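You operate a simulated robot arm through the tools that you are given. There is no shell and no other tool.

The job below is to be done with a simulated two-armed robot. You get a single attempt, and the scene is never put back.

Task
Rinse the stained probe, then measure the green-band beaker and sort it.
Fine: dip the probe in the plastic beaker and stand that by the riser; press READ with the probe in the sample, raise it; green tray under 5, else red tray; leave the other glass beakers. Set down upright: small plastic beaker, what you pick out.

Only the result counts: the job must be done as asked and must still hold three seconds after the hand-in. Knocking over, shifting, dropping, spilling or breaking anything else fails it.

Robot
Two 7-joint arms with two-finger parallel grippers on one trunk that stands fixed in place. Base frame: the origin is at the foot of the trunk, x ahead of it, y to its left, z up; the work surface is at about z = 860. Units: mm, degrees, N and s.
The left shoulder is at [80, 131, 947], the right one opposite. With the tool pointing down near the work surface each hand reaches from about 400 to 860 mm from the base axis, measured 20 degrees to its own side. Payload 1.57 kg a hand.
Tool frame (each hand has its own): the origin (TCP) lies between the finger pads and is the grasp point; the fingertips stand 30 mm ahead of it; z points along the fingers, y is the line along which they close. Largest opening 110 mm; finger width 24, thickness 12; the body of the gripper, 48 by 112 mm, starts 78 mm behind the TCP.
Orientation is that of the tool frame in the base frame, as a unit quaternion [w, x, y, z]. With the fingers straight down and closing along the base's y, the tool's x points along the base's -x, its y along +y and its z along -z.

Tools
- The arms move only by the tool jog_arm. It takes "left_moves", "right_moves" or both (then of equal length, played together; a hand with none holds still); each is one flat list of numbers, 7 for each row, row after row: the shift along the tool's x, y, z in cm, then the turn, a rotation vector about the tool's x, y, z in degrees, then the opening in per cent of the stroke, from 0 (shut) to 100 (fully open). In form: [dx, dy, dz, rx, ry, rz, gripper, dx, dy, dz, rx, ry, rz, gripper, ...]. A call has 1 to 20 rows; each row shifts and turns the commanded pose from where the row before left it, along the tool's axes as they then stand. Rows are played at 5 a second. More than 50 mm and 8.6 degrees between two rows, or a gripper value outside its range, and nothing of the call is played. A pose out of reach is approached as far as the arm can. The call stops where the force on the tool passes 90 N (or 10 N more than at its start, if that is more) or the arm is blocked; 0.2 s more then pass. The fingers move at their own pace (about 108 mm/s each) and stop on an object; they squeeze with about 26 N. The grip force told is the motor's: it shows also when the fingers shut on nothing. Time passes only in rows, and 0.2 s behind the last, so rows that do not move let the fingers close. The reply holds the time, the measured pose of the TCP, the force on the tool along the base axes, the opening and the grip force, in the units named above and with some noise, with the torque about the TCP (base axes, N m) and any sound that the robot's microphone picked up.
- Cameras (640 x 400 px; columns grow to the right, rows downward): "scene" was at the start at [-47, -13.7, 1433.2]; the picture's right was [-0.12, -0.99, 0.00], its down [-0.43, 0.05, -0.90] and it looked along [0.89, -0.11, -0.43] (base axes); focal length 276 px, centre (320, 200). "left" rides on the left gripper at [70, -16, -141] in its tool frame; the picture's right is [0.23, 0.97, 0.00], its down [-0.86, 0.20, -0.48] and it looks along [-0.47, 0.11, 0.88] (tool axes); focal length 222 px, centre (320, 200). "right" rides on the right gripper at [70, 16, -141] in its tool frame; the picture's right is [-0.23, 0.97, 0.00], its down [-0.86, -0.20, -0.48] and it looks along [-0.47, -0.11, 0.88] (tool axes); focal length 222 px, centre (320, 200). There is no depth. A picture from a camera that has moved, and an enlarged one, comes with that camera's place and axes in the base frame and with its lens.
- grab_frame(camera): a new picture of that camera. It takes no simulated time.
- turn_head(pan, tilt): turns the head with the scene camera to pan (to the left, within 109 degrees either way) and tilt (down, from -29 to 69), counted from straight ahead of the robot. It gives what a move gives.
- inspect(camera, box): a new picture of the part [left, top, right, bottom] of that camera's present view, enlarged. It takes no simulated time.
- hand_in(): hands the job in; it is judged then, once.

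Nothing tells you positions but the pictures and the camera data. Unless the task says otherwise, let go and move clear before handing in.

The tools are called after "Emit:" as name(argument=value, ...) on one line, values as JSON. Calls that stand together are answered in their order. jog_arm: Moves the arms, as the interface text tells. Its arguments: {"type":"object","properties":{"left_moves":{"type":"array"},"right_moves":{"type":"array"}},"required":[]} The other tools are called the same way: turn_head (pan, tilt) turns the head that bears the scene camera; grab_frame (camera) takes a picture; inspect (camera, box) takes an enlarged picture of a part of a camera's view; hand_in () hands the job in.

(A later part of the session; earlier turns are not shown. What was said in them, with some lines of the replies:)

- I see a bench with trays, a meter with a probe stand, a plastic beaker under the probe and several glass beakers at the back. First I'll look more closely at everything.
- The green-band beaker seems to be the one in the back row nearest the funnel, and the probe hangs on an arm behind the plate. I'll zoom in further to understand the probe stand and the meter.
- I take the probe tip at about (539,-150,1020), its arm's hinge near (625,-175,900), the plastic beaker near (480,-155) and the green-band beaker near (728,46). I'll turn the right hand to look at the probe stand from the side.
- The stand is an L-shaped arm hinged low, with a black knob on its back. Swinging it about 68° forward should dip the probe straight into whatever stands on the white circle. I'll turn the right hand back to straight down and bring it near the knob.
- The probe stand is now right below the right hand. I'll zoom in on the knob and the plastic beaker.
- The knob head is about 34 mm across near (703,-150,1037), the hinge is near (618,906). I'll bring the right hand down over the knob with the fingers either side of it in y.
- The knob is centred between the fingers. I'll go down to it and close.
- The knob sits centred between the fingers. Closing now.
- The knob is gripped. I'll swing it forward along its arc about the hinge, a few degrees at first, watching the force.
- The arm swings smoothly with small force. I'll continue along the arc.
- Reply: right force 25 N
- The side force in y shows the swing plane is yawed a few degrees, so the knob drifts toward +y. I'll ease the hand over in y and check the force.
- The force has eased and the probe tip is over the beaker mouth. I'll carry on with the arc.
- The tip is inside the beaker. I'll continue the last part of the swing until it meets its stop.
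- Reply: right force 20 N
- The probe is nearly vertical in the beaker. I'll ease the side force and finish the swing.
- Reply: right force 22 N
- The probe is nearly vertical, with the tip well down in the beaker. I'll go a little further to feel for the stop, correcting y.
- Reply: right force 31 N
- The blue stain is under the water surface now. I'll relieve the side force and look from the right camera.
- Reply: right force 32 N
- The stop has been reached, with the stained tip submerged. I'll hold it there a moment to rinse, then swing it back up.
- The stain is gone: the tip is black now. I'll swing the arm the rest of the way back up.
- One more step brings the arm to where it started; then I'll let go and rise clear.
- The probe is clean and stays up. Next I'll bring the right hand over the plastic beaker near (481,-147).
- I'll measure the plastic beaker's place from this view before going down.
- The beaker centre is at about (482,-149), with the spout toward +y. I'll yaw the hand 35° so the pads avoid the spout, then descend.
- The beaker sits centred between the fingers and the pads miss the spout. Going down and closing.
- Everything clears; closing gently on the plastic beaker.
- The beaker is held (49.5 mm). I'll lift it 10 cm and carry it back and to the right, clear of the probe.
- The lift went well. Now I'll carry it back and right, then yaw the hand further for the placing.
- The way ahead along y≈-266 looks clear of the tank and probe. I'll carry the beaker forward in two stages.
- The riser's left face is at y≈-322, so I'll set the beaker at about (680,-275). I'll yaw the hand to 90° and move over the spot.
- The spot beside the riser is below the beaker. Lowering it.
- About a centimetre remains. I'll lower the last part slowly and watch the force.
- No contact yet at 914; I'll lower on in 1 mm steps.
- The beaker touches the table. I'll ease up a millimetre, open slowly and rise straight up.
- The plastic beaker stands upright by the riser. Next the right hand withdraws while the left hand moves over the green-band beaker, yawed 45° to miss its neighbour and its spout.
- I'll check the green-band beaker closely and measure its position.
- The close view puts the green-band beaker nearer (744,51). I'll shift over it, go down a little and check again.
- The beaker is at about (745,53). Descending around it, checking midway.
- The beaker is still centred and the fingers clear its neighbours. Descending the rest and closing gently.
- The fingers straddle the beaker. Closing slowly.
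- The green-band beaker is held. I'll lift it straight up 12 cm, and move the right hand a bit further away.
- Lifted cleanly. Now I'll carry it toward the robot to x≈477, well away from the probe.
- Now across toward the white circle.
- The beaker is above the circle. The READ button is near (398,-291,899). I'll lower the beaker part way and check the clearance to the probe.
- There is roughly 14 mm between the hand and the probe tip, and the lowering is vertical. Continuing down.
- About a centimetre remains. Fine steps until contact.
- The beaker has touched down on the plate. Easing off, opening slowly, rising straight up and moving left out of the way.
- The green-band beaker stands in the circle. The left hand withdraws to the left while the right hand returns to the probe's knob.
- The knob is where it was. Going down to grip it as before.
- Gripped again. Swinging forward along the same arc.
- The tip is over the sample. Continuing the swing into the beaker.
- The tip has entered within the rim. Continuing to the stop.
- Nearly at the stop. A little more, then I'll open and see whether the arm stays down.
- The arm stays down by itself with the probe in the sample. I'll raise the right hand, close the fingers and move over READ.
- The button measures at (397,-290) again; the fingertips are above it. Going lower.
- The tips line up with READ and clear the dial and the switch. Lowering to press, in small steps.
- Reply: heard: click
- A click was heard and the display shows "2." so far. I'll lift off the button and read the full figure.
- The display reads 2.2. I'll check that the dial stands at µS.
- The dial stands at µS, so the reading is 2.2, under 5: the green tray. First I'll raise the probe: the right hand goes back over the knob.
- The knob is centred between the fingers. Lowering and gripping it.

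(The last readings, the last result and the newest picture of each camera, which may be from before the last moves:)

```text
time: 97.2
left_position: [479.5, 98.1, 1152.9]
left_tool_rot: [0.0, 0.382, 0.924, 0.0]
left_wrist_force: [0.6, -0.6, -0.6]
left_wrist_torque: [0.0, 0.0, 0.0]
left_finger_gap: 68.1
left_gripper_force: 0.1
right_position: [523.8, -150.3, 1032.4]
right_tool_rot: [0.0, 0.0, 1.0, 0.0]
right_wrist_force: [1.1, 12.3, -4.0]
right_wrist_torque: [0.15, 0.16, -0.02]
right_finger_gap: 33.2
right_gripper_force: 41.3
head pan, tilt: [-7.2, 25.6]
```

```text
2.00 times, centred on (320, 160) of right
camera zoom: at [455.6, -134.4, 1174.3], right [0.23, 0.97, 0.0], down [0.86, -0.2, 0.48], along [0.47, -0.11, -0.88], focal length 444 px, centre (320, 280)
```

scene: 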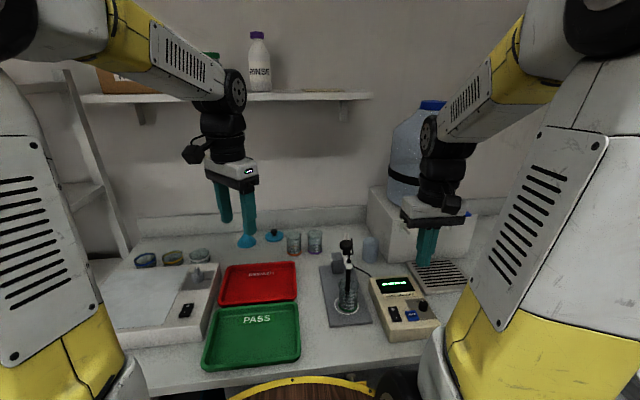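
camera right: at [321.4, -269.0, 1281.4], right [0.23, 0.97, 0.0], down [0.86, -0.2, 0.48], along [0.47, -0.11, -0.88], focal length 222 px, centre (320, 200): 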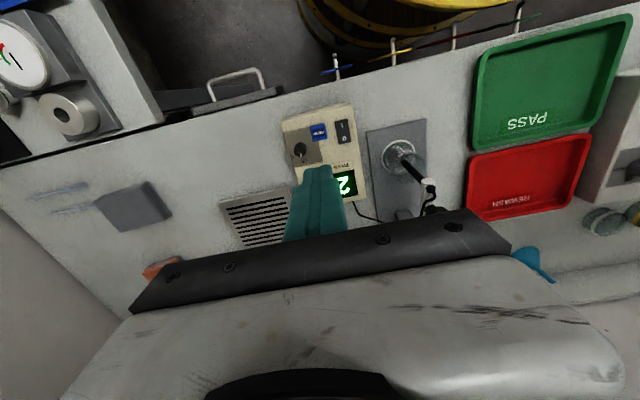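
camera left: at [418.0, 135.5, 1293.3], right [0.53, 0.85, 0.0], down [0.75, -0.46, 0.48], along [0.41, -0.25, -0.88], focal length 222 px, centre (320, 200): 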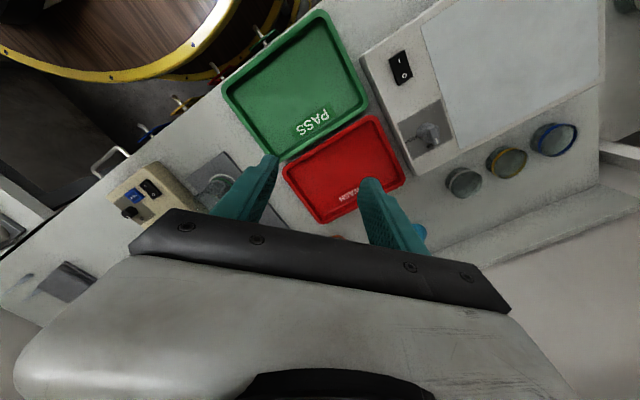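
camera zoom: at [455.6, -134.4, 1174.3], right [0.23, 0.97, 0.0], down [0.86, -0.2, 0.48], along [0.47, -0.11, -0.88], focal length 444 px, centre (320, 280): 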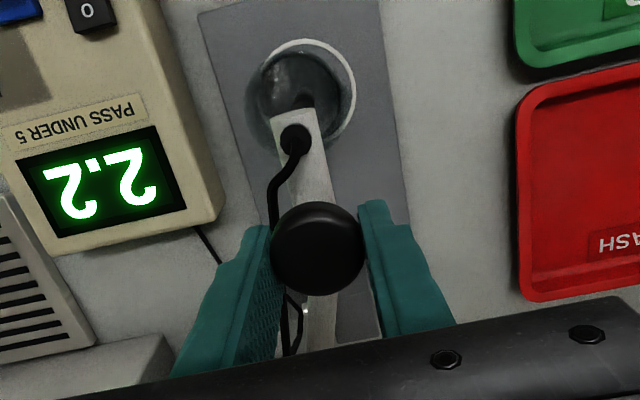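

Gripped. Raising the probe along the arc.

Emit:
jog_arm(right_moves=[-0.2, 0.1, -0.17, 0, 0, 0, 0, -0.6, 0, -0.48, 0, 0, 0, 0, -0.55, 0, -0.38, 0, 0, 0, 0, -0.6, 0, -0.4, 0, 0, 0, 0, -1.18, 0, -0.67, 0, 0, 0, 0, -1.25, 0, -0.56, 0, 0, 0, 0, 0, 0, 0, 0, 0, 0, 0])

Emit:
jog_arm(right_moves=[-1.28, 0, -0.45, 0, 0, 0, 0, -1.33, 0, -0.34, 0, 0, 0, 0, -1.34, 0, -0.23, 0, 0, 0, 0, -1.36, 0, -0.1, 0, 0, 0, 0, -1.37, 0, 0.01, 0, 0, 0, 0, 0, 0, 0, 0, 0, 0, 0])

Emit:
inspect(camera="scene", box=[300, 190, 400, 330])

```text
time: 98.8
left_position: [479.8, 96.9, 1152.3]
left_tool_rot: [0.0, 0.384, 0.923, 0.001]
left_wrist_force: [-0.1, 0.4, 0.3]
left_wrist_torque: [0.02, -0.02, -0.02]
left_finger_gap: 68.3
left_gripper_force: 0.1
right_position: [566.9, -150.4, 1060.7]
right_tool_rot: [0.0, 0.001, 1.0, -0.001]
right_wrist_force: [-9.7, 3.5, 2.4]
right_wrist_torque: [0.03, 1.16, -0.02]
right_finger_gap: 32.6
right_gripper_force: 41.0
head pan, tilt: [-7.2, 25.6]
```

```text
time: 100.2
left_position: [478.8, 97.3, 1151.7]
left_tool_rot: [0.0, 0.383, 0.924, 0.0]
left_wrist_force: [0.2, 0.2, 0.6]
left_wrist_torque: [0.0, -0.03, -0.02]
left_finger_gap: 68.1
left_gripper_force: 0.2
right_position: [634.8, -149.6, 1070.1]
right_tool_rot: [0.001, 0.001, 1.0, 0.0]
right_wrist_force: [-5.1, -0.8, 3.8]
right_wrist_torque: [-0.07, 0.78, -0.03]
right_finger_gap: 33.1
right_gripper_force: 41.0
head pan, tilt: [-7.2, 25.6]
```

```text
2.86 times, centred on (350, 260) of scene
camera zoom: at [-47.3, -13.6, 1433.2], right [-0.12, -0.99, 0.0], down [-0.43, 0.05, -0.9], along [0.89, -0.11, -0.43], focal length 790 px, centre (234, 29)
```

zoom: 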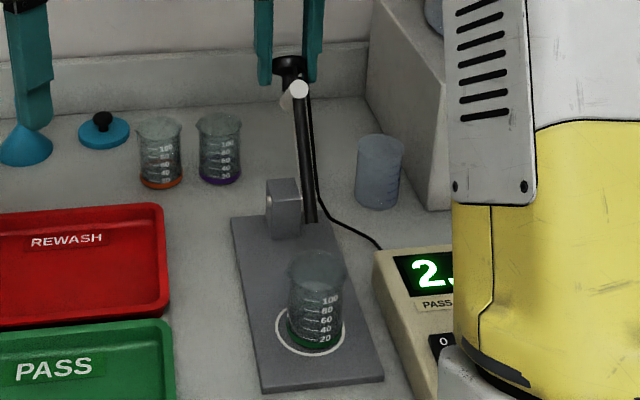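

The probe is clear of the beaker. Finishing the swing, then letting go and rising.

Emit:
jog_arm(right_moves=[-1.35, 0, 0.14, 0, 0, 0, 0, -1.35, 0, 0.25, 0, 0, 0, 0, -1.31, 0, 0.36, 0, 0, 0, 0, -1.28, 0, 0.48, 0, 0, 0, 0, -1.2, 0, 0.58, 0, 0, 0, 0, 0, 0, 0, 0, 0, 0, 0])

Emit:
jog_arm(right_moves=[-0.9, 0, 0.52, 0, 0, 0, 0, 0, 0, 0, 0, 0, 0, 0, 0, 0, 0, 0, 0, 0, 30, 0, 0, 0, 0, 0, 0, 55, 0, 0, 0, 0, 0, 0, 55, 0, 0, -3, 0, 0, 0, 55, 0, 0, -4, 0, 0, 0, 55, 0, 0, -4, 0, 0, 0, 55, 0, 0, -2, 0, 0, 0, 55, 0, 0, 0, 0, 0, 0, 55])

Emit:
grab_frame(camera="right")

Emit:
inspect(camera="scene", box=[300, 190, 400, 330])

```text
time: 101.6
left_position: [479.3, 97.3, 1151.0]
left_tool_rot: [0.0, 0.382, 0.924, 0.0]
left_wrist_force: [0.3, -0.2, -0.4]
left_wrist_torque: [0.0, 0.04, 0.0]
left_finger_gap: 68.3
left_gripper_force: 0.1
right_position: [697.4, -150.0, 1053.2]
right_tool_rot: [0.001, 0.001, 1.0, 0.0]
right_wrist_force: [0.2, -10.0, 9.6]
right_wrist_torque: [-0.08, 0.84, 0.03]
right_finger_gap: 32.9
right_gripper_force: 41.0
head pan, tilt: [-7.2, 25.6]
```

```text
time: 103.8
left_position: [480.2, 97.9, 1152.2]
left_tool_rot: [0.0, 0.383, 0.924, 0.0]
left_wrist_force: [-0.6, 0.0, 0.0]
left_wrist_torque: [-0.02, 0.01, 0.01]
left_finger_gap: 68.0
left_gripper_force: 0.1
right_position: [707.1, -149.3, 1177.6]
right_tool_rot: [0.0, 0.001, 1.0, -0.001]
right_wrist_force: [0.0, 0.2, -0.2]
right_wrist_torque: [0.02, -0.01, -0.03]
right_finger_gap: 60.5
right_gripper_force: 0.1
head pan, tilt: [-7.2, 25.6]
```

```text
taken
camera right: at [638.3, -133.2, 1319.1], right [0.23, 0.97, 0.0], down [0.86, -0.2, 0.48], along [0.47, -0.11, -0.88], focal length 222 px, centre (320, 200)
```

right: 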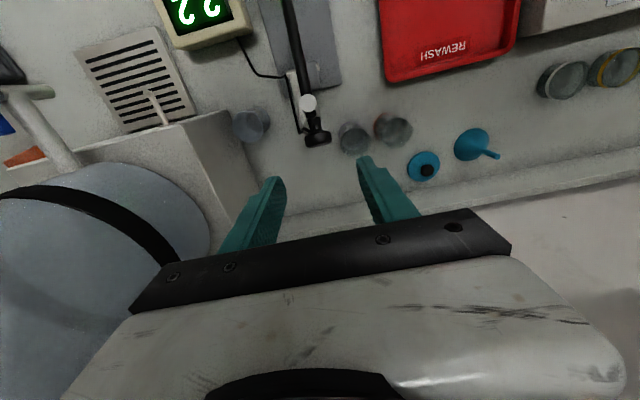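

```text
2.86 times, centred on (350, 260) of scene
camera zoom: at [-47.0, -13.7, 1433.2], right [-0.12, -0.99, 0.0], down [-0.43, 0.05, -0.9], along [0.89, -0.11, -0.43], focal length 790 px, centre (234, 29)
```

zoom: 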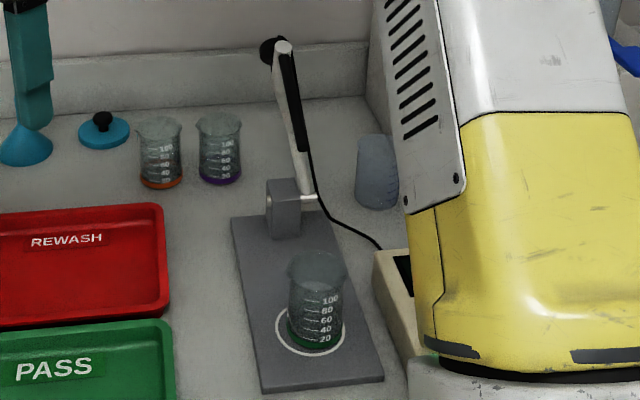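

The probe is up again. The right hand withdraws, and the left hand returns above the green-band beaker.

Emit:
jog_arm(right_moves=[2.33, -2.82, -0.94, 0, 0, 0, 55, 2.33, -2.82, -0.94, 0, 0, 0, 55, 2.33, -2.82, -0.94, 0, 0, 0, 55, 2.33, -2.82, -0.94, 0, 0, 0, 55, 2.33, -2.82, -0.94, 0, 0, 0, 55, 2.33, -2.82, -0.94, 0, 0, 0, 55, 2.33, -2.82, -0.94, 0, 0, 0, 55, 2.33, -2.82, -0.94, 0, 0, 0, 55, 0, 0, 0, 0, 0, 0, 55, 0, 0, 0, 0, 0, 0, 55, 0, 0, 0, 0, 0, 0, 55, 0, 0, 0, 0, 0, 0, 55, 0, 0, 0, 0, 0, 0, 55], left_moves=[0, 0, 0, 0, 0, 0, 62, 0, 0, 0, 0, 0, 0, 62, 0, 0, 0, 0, 0, 0, 62, 0, 0, 0, 0, 0, 0, 62, 0, 0, 0, 0, 0, 0, 62, 0, 0, 0, 0, 0, 0, 62, -2.9, -2.9, 1, 0, 0, 0, 62, -2.9, -2.9, 1, 0, 0, 0, 62, -2.9, -2.9, 1, 0, 0, 0, 62, -2.9, -2.9, 1, 0, 0, 0, 62, -2.9, -2.9, 1, 0, 0, 0, 62, -2.9, -2.9, 1, 0, 0, 0, 62, 0, 0, 0, 0, 0, 0, 62])

Emit:
inspect(camera="left", box=[240, 60, 400, 220])

Emit:
grab_frame(camera="scene")

Emit:
grab_frame(camera="right")

```text
time: 106.6
left_position: [477.6, -150.6, 1093.3]
left_tool_rot: [0.0, 0.383, 0.924, 0.0]
left_wrist_force: [0.0, -0.3, 0.0]
left_wrist_torque: [0.02, 0.0, -0.02]
left_finger_gap: 68.3
left_gripper_force: 0.1
right_position: [520.7, -377.9, 1252.6]
right_tool_rot: [0.0, 0.001, 1.0, 0.0]
right_wrist_force: [-0.1, 1.0, 0.0]
right_wrist_torque: [0.0, -0.01, 0.01]
right_finger_gap: 60.5
right_gripper_force: 0.0
head pan, tilt: [-7.2, 25.6]
```

```text
2.50 times, centred on (320, 140) of left
camera zoom: at [416.5, -111.7, 1233.5], right [0.53, 0.85, 0.0], down [0.75, -0.46, 0.48], along [0.41, -0.25, -0.88], focal length 555 px, centre (320, 350)
```

zoom: 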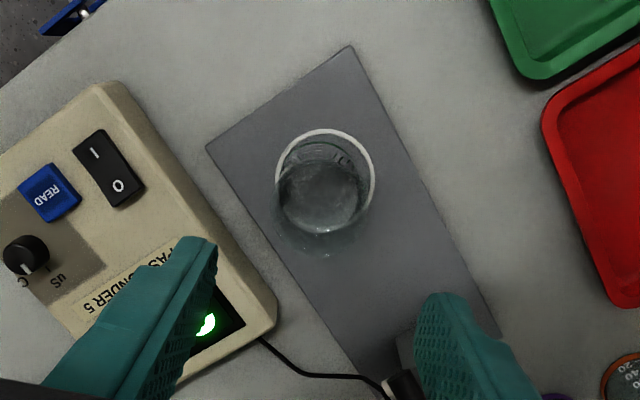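

```text
taken
```

scene: 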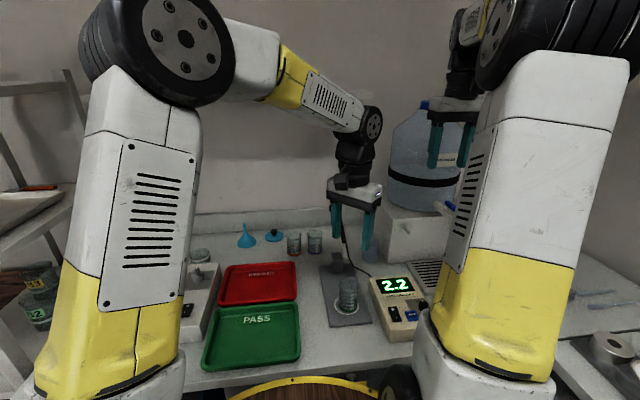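

```text
taken
camera right: at [451.3, -360.8, 1394.4], right [0.23, 0.97, 0.0], down [0.86, -0.2, 0.48], along [0.47, -0.11, -0.88], focal length 222 px, centre (320, 200)
```

right: 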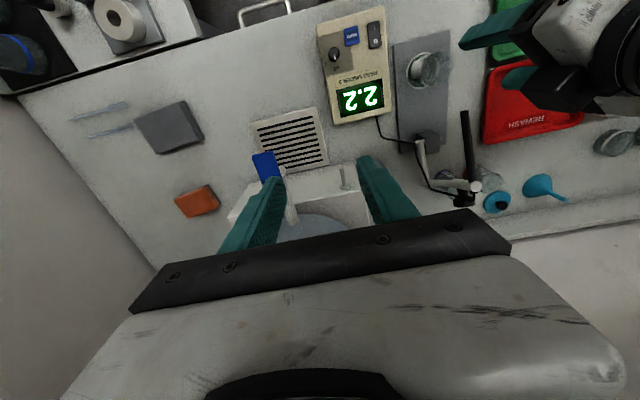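

The beaker is right below the left hand. Descending on the same line as before.

Emit:
jog_arm(left_moves=[0.05, 0, 4, 0, 0, 0, 63, 0, 0, 4, 0, 0, 0, 63, 0, 0, 3, 0, 0, 0, 63, 0, 0, 0, 0, 0, 0, 63])

Emit:
inspect(camera="left", box=[240, 60, 400, 220])

Emit:
inspect(camera="right", box=[380, 0, 560, 220])

```text
time: 107.6
left_position: [477.3, -148.0, 982.5]
left_tool_rot: [0.0, 0.382, 0.924, 0.0]
left_wrist_force: [1.1, 0.1, 0.4]
left_wrist_torque: [0.02, 0.03, 0.01]
left_finger_gap: 69.4
left_gripper_force: 0.0
right_position: [521.5, -376.9, 1252.6]
right_tool_rot: [0.001, 0.0, 1.0, 0.0]
right_wrist_force: [-0.6, -0.3, 0.3]
right_wrist_torque: [-0.02, 0.02, -0.03]
right_finger_gap: 60.4
right_gripper_force: 0.0
head pan, tilt: [-7.2, 25.6]
```

```text
2.50 times, centred on (320, 140) of left
camera zoom: at [416.2, -109.8, 1123.9], right [0.53, 0.85, 0.0], down [0.75, -0.46, 0.48], along [0.41, -0.25, -0.88], focal length 555 px, centre (320, 350)
```

zoom: 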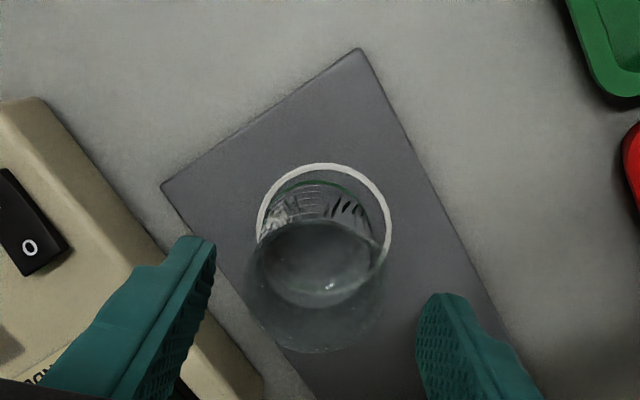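

```text
1.82 times, centred on (470, 110) of right
camera zoom: at [451.3, -360.7, 1394.4], right [0.23, 0.97, 0.0], down [0.86, -0.2, 0.48], along [0.47, -0.11, -0.88], focal length 404 px, centre (47, 364)
```

zoom: 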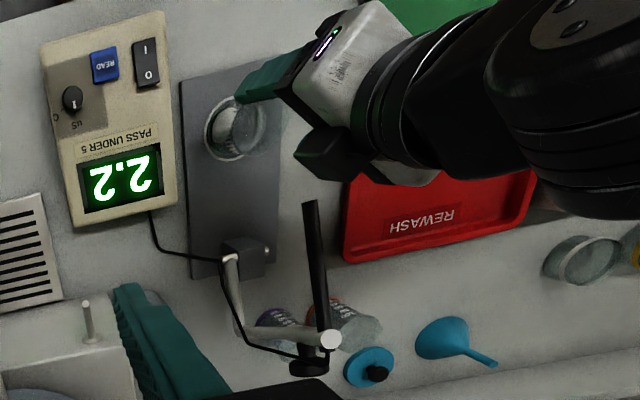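

Emit:
jog_arm(left_moves=[0, 0, 3, 0, 0, 0, 63, 0, 0, 3, 0, 0, 0, 63, 0, 0, 0, 0, 0, 0, 63, 0, 0, 0, 0, 0, 0, 56, 0, 0, 0, 0, 0, 0, 51, 0, 0, 0, 0, 0, 0, 48, 0, 0, 0, 0, 0, 0, 45, 0, 0, 0, 0, 0, 0, 42, 0, 0, 0, 0, 0, 0, 30, 0, 0, 0, 0, 0, 0, 30])

Emit:
inspect(camera="left", box=[220, 60, 420, 260])

Emit:
inspect(camera="scene", box=[310, 240, 390, 330])

```text
time: 109.8
left_position: [478.1, -148.3, 924.3]
left_tool_rot: [0.0, 0.383, 0.924, 0.0]
left_wrist_force: [0.1, -0.1, 0.3]
left_wrist_torque: [0.01, 0.0, 0.01]
left_finger_gap: 48.6
left_gripper_force: 25.7
right_position: [520.1, -377.1, 1253.6]
right_tool_rot: [-0.001, 0.0, 1.0, 0.0]
right_wrist_force: [-0.4, -0.3, 0.5]
right_wrist_torque: [-0.04, -0.05, -0.02]
right_finger_gap: 60.6
right_gripper_force: 0.1
head pan, tilt: [-7.2, 25.6]
```

```text
2.00 times, centred on (320, 160) of left
camera zoom: at [416.7, -110.6, 1064.3], right [0.53, 0.85, 0.0], down [0.75, -0.46, 0.48], along [0.41, -0.25, -0.88], focal length 444 px, centre (320, 280)
```

zoom: 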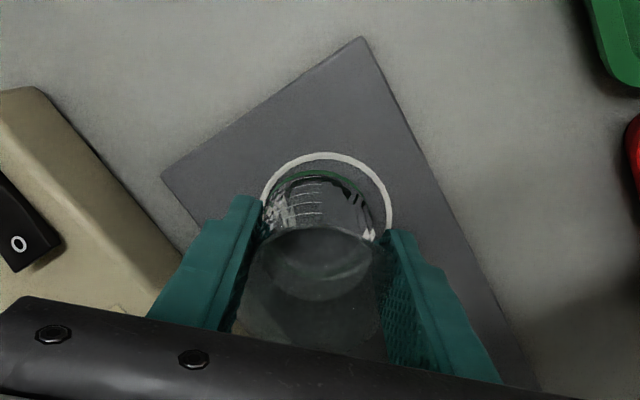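

```text
4.44 times, centred on (350, 285) of scene
camera zoom: at [-47.0, -13.7, 1433.2], right [-0.12, -0.99, 0.0], down [-0.43, 0.05, -0.9], along [0.89, -0.11, -0.43], focal length 1229 px, centre (187, -178)
```

zoom: 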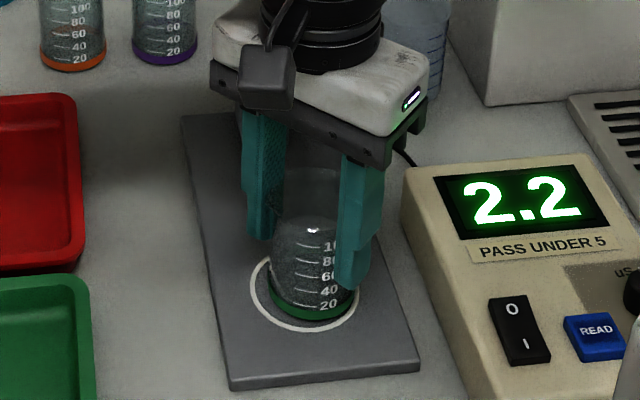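

Held again (48.6 mm). Lifting it straight up.

Emit:
jog_arm(left_moves=[0, 0, -0.6, 0, 0, 0, 30, 0, 0, -1.4, 0, 0, 0, 30, 0, 0, -2, 0, 0, 0, 30, 0, 0, -2, 0, 0, 0, 30, 0, 0, -2, 0, 0, 0, 30, 0, 0, -1.4, 0, 0, 0, 30, 0, 0, -0.6, 0, 0, 0, 30, 0, 0, 0, 0, 0, 0, 30])

Emit:
jog_arm(left_moves=[0.5, 0.5, 0, 0, 0, 0, 30, 1, 1, 0, 0, 0, 0, 30, 1.414, 1.414, 0, 0, 0, 0, 30, 1.414, 1.414, 0, 0, 0, 0, 30, 1.414, 1.414, 0, 0, 0, 0, 30, 1.414, 1.414, 0, 0, 0, 0, 30, 1.414, 1.414, 0, 0, 0, 0, 30, 1.414, 1.414, 0, 0, 0, 0, 30, 1.414, 1.414, 0, 0, 0, 0, 30, 1.414, 1.414, 0, 0, 0, 0, 30, 1.414, 1.414, 0, 0, 0, 0, 30, 1.0, 1.0, 0, 0, 0, 0, 30, 0.8, 0.2, 0, 0, 0, 0, 30, 1.1, -1.1, 0, 0, 0, 0, 30, 1.2, -1.2, 0, 0, 0, 0, 30, 0.7, -0.7, 0, 0, 0, 0, 30, 0, 0, 0, 0, 0, 0, 30])

Emit:
grab_frame(camera="left")

Emit:
grab_frame(camera="scene")

```text
time: 111.6
left_position: [477.7, -149.0, 1021.7]
left_tool_rot: [0.0, 0.383, 0.924, 0.0]
left_wrist_force: [0.1, -0.1, -1.1]
left_wrist_torque: [0.01, -0.01, -0.03]
left_finger_gap: 48.3
left_gripper_force: 26.3
right_position: [521.0, -377.3, 1251.9]
right_tool_rot: [0.0, 0.0, 1.0, 0.0]
right_wrist_force: [0.9, 0.5, 0.4]
right_wrist_torque: [0.01, -0.03, 0.03]
right_finger_gap: 59.9
right_gripper_force: 0.0
head pan, tilt: [-7.2, 25.6]
```

```text
time: 115.2
left_position: [430.8, 72.8, 1022.0]
left_tool_rot: [0.0, 0.382, 0.924, 0.0]
left_wrist_force: [0.7, 0.1, -1.5]
left_wrist_torque: [-0.01, 0.04, -0.01]
left_finger_gap: 48.6
left_gripper_force: 25.8
right_position: [520.0, -377.2, 1252.7]
right_tool_rot: [0.0, 0.0, 1.0, -0.001]
right_wrist_force: [-0.6, 0.8, -0.8]
right_wrist_torque: [-0.03, 0.0, -0.01]
right_finger_gap: 60.7
right_gripper_force: 0.1
head pan, tilt: [-7.2, 25.6]
```

```text
taken
camera left: at [369.5, 111.1, 1162.8], right [0.53, 0.85, 0.0], down [0.75, -0.46, 0.48], along [0.41, -0.25, -0.88], focal length 222 px, centre (320, 200)
```

left: 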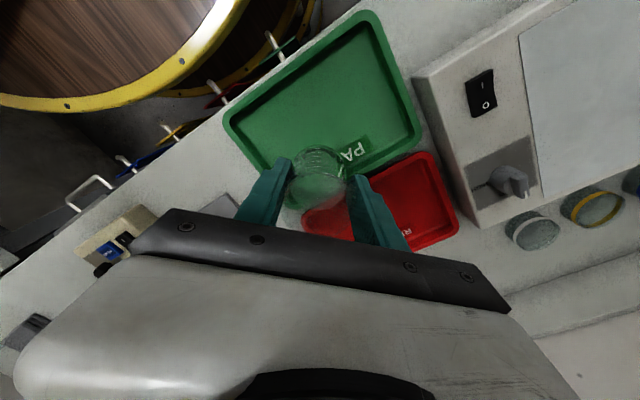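

```text
taken
```

scene: 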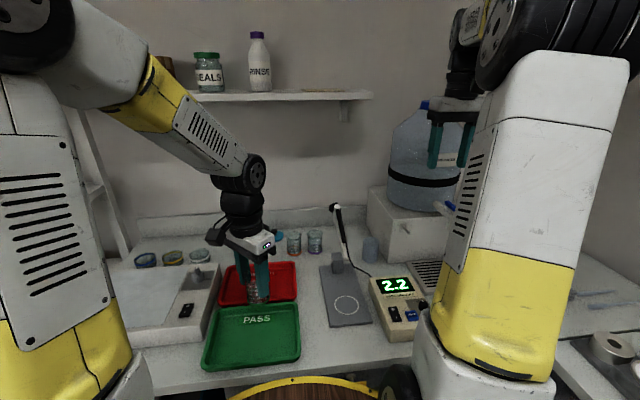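

I'm over the green tray, which spans about x 344–487, y -13–188. I'll shift toward its middle and lower.

Emit:
jog_arm(left_moves=[0.9, 0, 0, 0, 0, 0, 30, 0.9, -0.05, 0, 0, 0, 0, 30, 0, 0, 1, 0, 0, 0, 30, 0, 0, 2, 0, 0, 0, 30, 0, 0, 2, 0, 0, 0, 30, 0, 0, 2, 0, 0, 0, 30, 0, 0, 0.8, 0, 0, 0, 30, 0, 0, 0, 0, 0, 0, 30])

Emit:
grab_frame(camera="left")

Emit:
inspect(camera="scene", box=[190, 250, 320, 380])

```text
time: 117.0
left_position: [417.9, 84.1, 944.3]
left_tool_rot: [0.0, 0.383, 0.924, 0.0]
left_wrist_force: [-0.4, -0.8, -1.4]
left_wrist_torque: [0.0, 0.0, 0.01]
left_finger_gap: 48.5
left_gripper_force: 25.7
right_position: [519.3, -377.2, 1253.8]
right_tool_rot: [0.0, 0.0, 1.0, 0.0]
right_wrist_force: [-0.7, 0.0, -0.3]
right_wrist_torque: [-0.01, 0.02, -0.01]
right_finger_gap: 60.4
right_gripper_force: 0.1
head pan, tilt: [-7.2, 25.6]
```

```text
taken
camera left: at [357.1, 123.6, 1084.6], right [0.53, 0.85, 0.0], down [0.75, -0.46, 0.48], along [0.41, -0.25, -0.88], focal length 222 px, centre (320, 200)
```

left: 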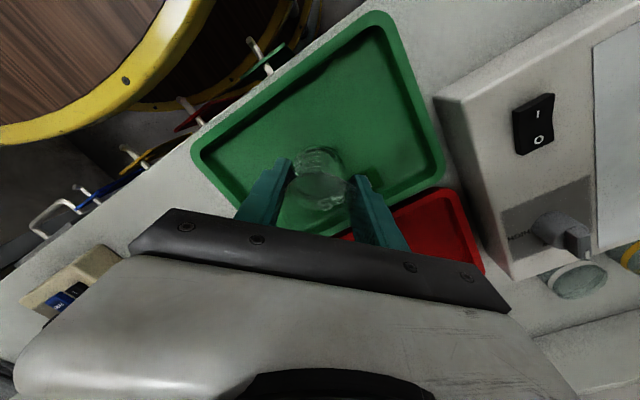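

```text
3.08 times, centred on (255, 315) of scene
camera zoom: at [-47.0, -13.7, 1433.2], right [-0.12, -0.99, 0.0], down [-0.43, 0.05, -0.9], along [0.89, -0.11, -0.43], focal length 851 px, centre (520, -154)
```

zoom: 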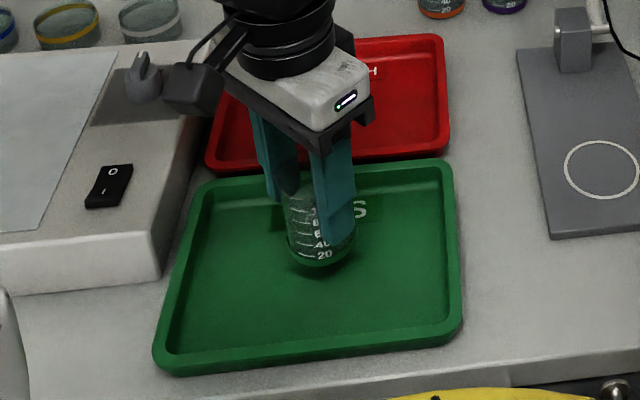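

The beaker is over the tray floor with room all round. Lowering the last bit carefully.

Emit:
jog_arm(left_moves=[0, 0, 1.2, 0, 0, 0, 30, 0, 0, 0.7, 0, 0, 0, 30, 0, 0, 0, 0, 0, 0, 30])

Emit:
jog_arm(left_moves=[0, 0, 0.2, 0, 0, 0, 30, 0, 0, 0.15, 0, 0, 0, 30, 0, 0, 0, 0, 0, 0, 30])

Emit:
inspect(camera="scene", box=[190, 250, 320, 380])

```text
time: 117.8
left_position: [418.4, 86.4, 924.4]
left_tool_rot: [0.0, 0.384, 0.924, 0.0]
left_wrist_force: [0.0, 1.0, -1.2]
left_wrist_torque: [-0.01, 0.03, -0.02]
left_finger_gap: 48.8
left_gripper_force: 26.1
right_position: [520.5, -376.8, 1253.9]
right_tool_rot: [0.0, 0.0, 1.0, 0.0]
right_wrist_force: [-0.1, -0.2, 0.3]
right_wrist_torque: [-0.01, -0.04, 0.0]
right_finger_gap: 60.6
right_gripper_force: 0.0
head pan, tilt: [-7.2, 25.6]
```

```text
time: 118.6
left_position: [420.6, 85.7, 921.4]
left_tool_rot: [0.0, 0.383, 0.924, 0.0]
left_wrist_force: [0.9, 0.7, -1.4]
left_wrist_torque: [-0.01, -0.02, -0.03]
left_finger_gap: 48.7
left_gripper_force: 25.9
right_position: [519.9, -377.0, 1253.4]
right_tool_rot: [0.0, 0.0, 1.0, 0.001]
right_wrist_force: [0.1, 0.0, -0.2]
right_wrist_torque: [0.01, 0.02, 0.02]
right_finger_gap: 60.4
right_gripper_force: 0.1
head pan, tilt: [-7.2, 25.6]
```

```text
3.08 times, centred on (255, 315) of scene
camera zoom: at [-47.0, -13.7, 1433.2], right [-0.12, -0.99, 0.0], down [-0.43, 0.05, -0.9], along [0.89, -0.11, -0.43], focal length 851 px, centre (520, -154)
```

zoom: 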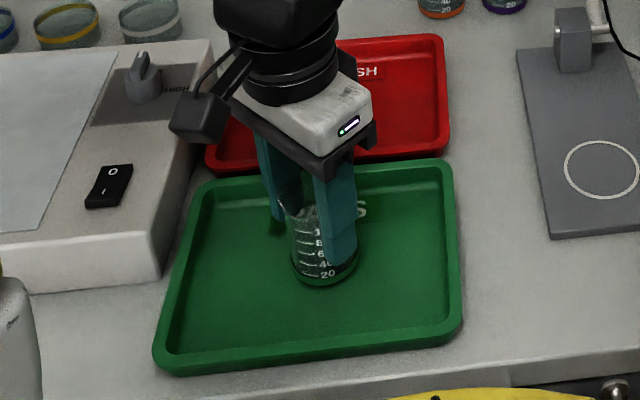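

Emit:
jog_arm(left_moves=[0, 0, 0.15, 0, 0, 0, 30, 0, 0, 0.1, 0, 0, 0, 30, 0, 0, 0, 0, 0, 0, 30])

Emit:
jog_arm(left_moves=[0, 0, 0.1, 0, 0, 0, 30, 0, 0, 0, 0, 0, 0, 30])

```text
time: 119.4
left_position: [419.8, 86.2, 919.2]
left_tool_rot: [0.001, 0.383, 0.924, 0.0]
left_wrist_force: [-0.9, -0.7, -1.1]
left_wrist_torque: [0.0, -0.01, 0.01]
left_finger_gap: 48.6
left_gripper_force: 26.1
right_position: [521.2, -374.9, 1253.0]
right_tool_rot: [0.0, 0.001, 1.0, 0.0]
right_wrist_force: [-0.1, -0.1, -0.4]
right_wrist_torque: [0.02, 0.01, 0.0]
right_finger_gap: 60.5
right_gripper_force: 0.1
head pan, tilt: [-7.2, 25.6]
```

```text
time: 120.0
left_position: [419.6, 86.8, 917.7]
left_tool_rot: [-0.001, 0.383, 0.924, 0.0]
left_wrist_force: [0.5, -0.9, -1.7]
left_wrist_torque: [0.0, 0.03, 0.0]
left_finger_gap: 48.5
left_gripper_force: 25.1
right_position: [519.2, -376.1, 1253.2]
right_tool_rot: [0.0, 0.0, 1.0, 0.0]
right_wrist_force: [-0.4, 0.4, -0.1]
right_wrist_torque: [-0.02, 0.05, 0.01]
right_finger_gap: 60.3
right_gripper_force: 0.0
head pan, tilt: [-7.2, 25.6]
```

Still no contact. Continuing in 1 mm steps.

Emit:
jog_arm(left_moves=[0, 0, 0.1, 0, 0, 0, 30, 0, 0, 0, 0, 0, 0, 30])

Emit:
jog_arm(left_moves=[0, 0, 0.1, 0, 0, 0, 30, 0, 0, 0, 0, 0, 0, 30])

```text
time: 120.6
left_position: [419.8, 86.1, 918.1]
left_tool_rot: [0.0, 0.383, 0.924, -0.001]
left_wrist_force: [-0.4, 0.4, 7.5]
left_wrist_torque: [0.05, -0.03, 0.01]
left_finger_gap: 48.6
left_gripper_force: 25.6
right_position: [520.8, -376.2, 1252.5]
right_tool_rot: [0.0, -0.001, 1.0, -0.001]
right_wrist_force: [0.5, -0.7, 0.2]
right_wrist_torque: [-0.03, 0.03, 0.0]
right_finger_gap: 60.3
right_gripper_force: 0.0
head pan, tilt: [-7.2, 25.6]
```

```text
time: 121.2
left_position: [418.6, 85.7, 914.8]
left_tool_rot: [0.001, 0.382, 0.924, -0.001]
left_wrist_force: [1.2, 6.3, 19.5]
left_wrist_torque: [0.14, -0.24, 0.06]
left_finger_gap: 48.4
left_gripper_force: 25.8
right_position: [519.7, -376.3, 1252.7]
right_tool_rot: [0.0, 0.0, 1.0, 0.0]
right_wrist_force: [-0.5, 0.0, 0.6]
right_wrist_torque: [0.01, -0.01, -0.01]
right_finger_gap: 60.6
right_gripper_force: 0.0
head pan, tilt: [-7.2, 25.6]
```

Contact with the tray floor. Easing up 1.5 mm, opening slowly and rising clear.

Emit:
jog_arm(left_moves=[0, 0, -0.15, 0, 0, 0, 30, 0, 0, 0, 0, 0, 0, 30, 0, 0, 0, 0, 0, 0, 46, 0, 0, 0, 0, 0, 0, 50, 0, 0, 0, 0, 0, 0, 55, 0, 0, 0, 0, 0, 0, 62, 0, 0, 0, 0, 0, 0, 62, 0, 0, -2, 0, 0, 0, 62, 0, 0, -3, 0, 0, 0, 62, 0, 0, -4, 0, 0, 0, 62, 0, 0, -4, 0, 0, 0, 62, 0, 0, -4, 0, 0, 0, 62, 0, 0, -4, 0, 0, 0, 62, 0, 0, 0, 0, 0, 0, 62])

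Emit:
grab_frame(camera="left")

Emit:
grab_frame(camera="scene")

Emit:
inspect(camera="scene", box=[190, 250, 320, 380])

Emit:
inspect(camera="scene", box=[220, 190, 440, 350])

```text
time: 124.2
left_position: [419.3, 86.0, 1129.9]
left_tool_rot: [-0.001, 0.383, 0.924, 0.0]
left_wrist_force: [0.4, 0.2, -0.3]
left_wrist_torque: [0.01, -0.01, -0.01]
left_finger_gap: 68.2
left_gripper_force: 0.0
right_position: [520.9, -375.7, 1253.4]
right_tool_rot: [-0.001, 0.0, 1.0, 0.0]
right_wrist_force: [-0.3, 0.2, 0.1]
right_wrist_torque: [0.01, 0.03, 0.01]
right_finger_gap: 60.8
right_gripper_force: 0.0
head pan, tilt: [-7.2, 25.6]
```

```text
taken
camera left: at [358.1, 123.1, 1271.7], right [0.53, 0.85, 0.0], down [0.75, -0.46, 0.48], along [0.41, -0.25, -0.88], focal length 222 px, centre (320, 200)
```

left: 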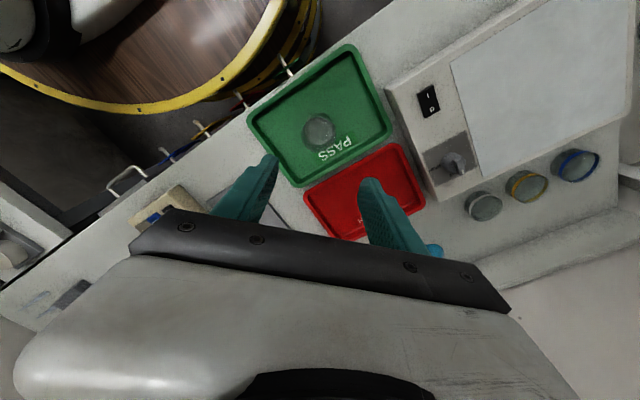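

```text
taken
```

scene: 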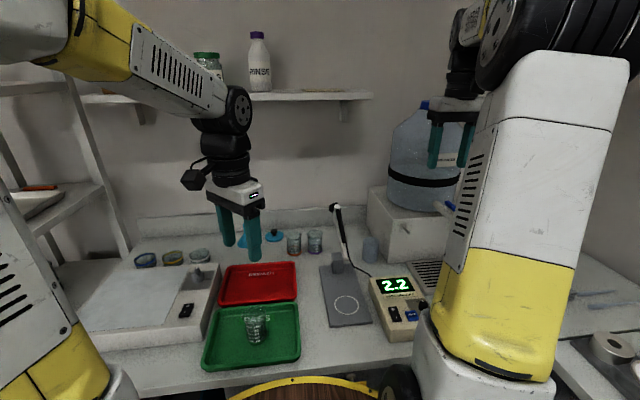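

```text
3.08 times, centred on (255, 315) of scene
camera zoom: at [-47.0, -13.7, 1433.2], right [-0.12, -0.99, 0.0], down [-0.43, 0.05, -0.9], along [0.89, -0.11, -0.43], focal length 851 px, centre (520, -154)
```

zoom: 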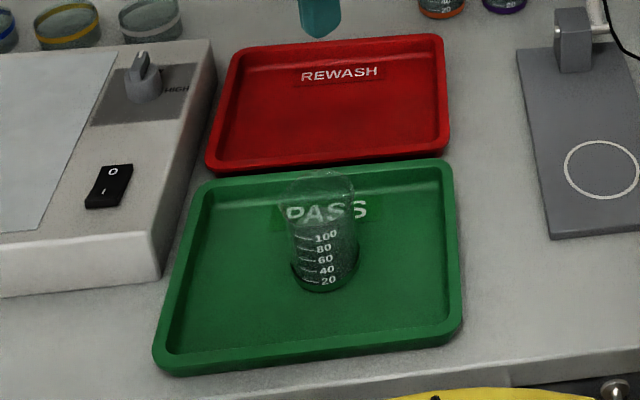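

```text
2.50 times, centred on (330, 270) of scene
camera zoom: at [-47.0, -13.7, 1433.2], right [-0.12, -0.99, 0.0], down [-0.43, 0.05, -0.9], along [0.89, -0.11, -0.43], focal length 691 px, centre (295, 25)
```

zoom: 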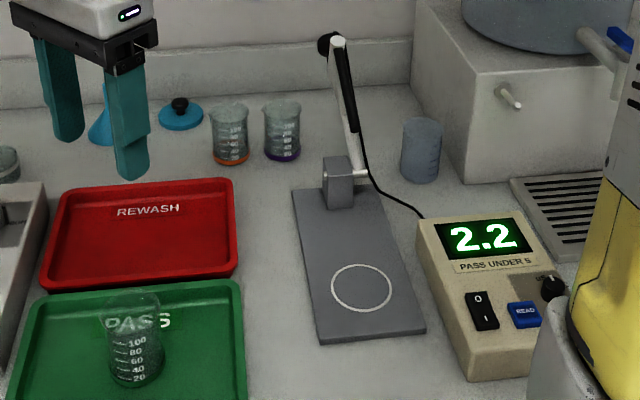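

The green-band beaker stands upright in the green tray and the plastic beaker stands by the riser. The probe is clean and raised, the display reads 2.2, nothing else has moved and both hands are clear. Handing in.

Emit:
hand_in()

```text
The job is handed in.
```

The job is handed in; I have not seen a verdict. In the last pictures, everything stands as the task asked.

- **Probe:** I dipped the stained probe in the plastic beaker, and the blue stain came off. It is now raised again.
- **Plastic beaker:** It stands upright on the bench beside the riser, a couple of centimetres from its left face.
- **Measurement:** With the probe in the green-band beaker and the dial at µS, READ gave 2.2, which is under 5.
- **Green-band beaker:** It stands upright in the green PASS tray.
- **Everything else:** The other glass beakers were left alone, and I saw nothing knocked over, shifted or spilled. Both hands have let go and are clear.
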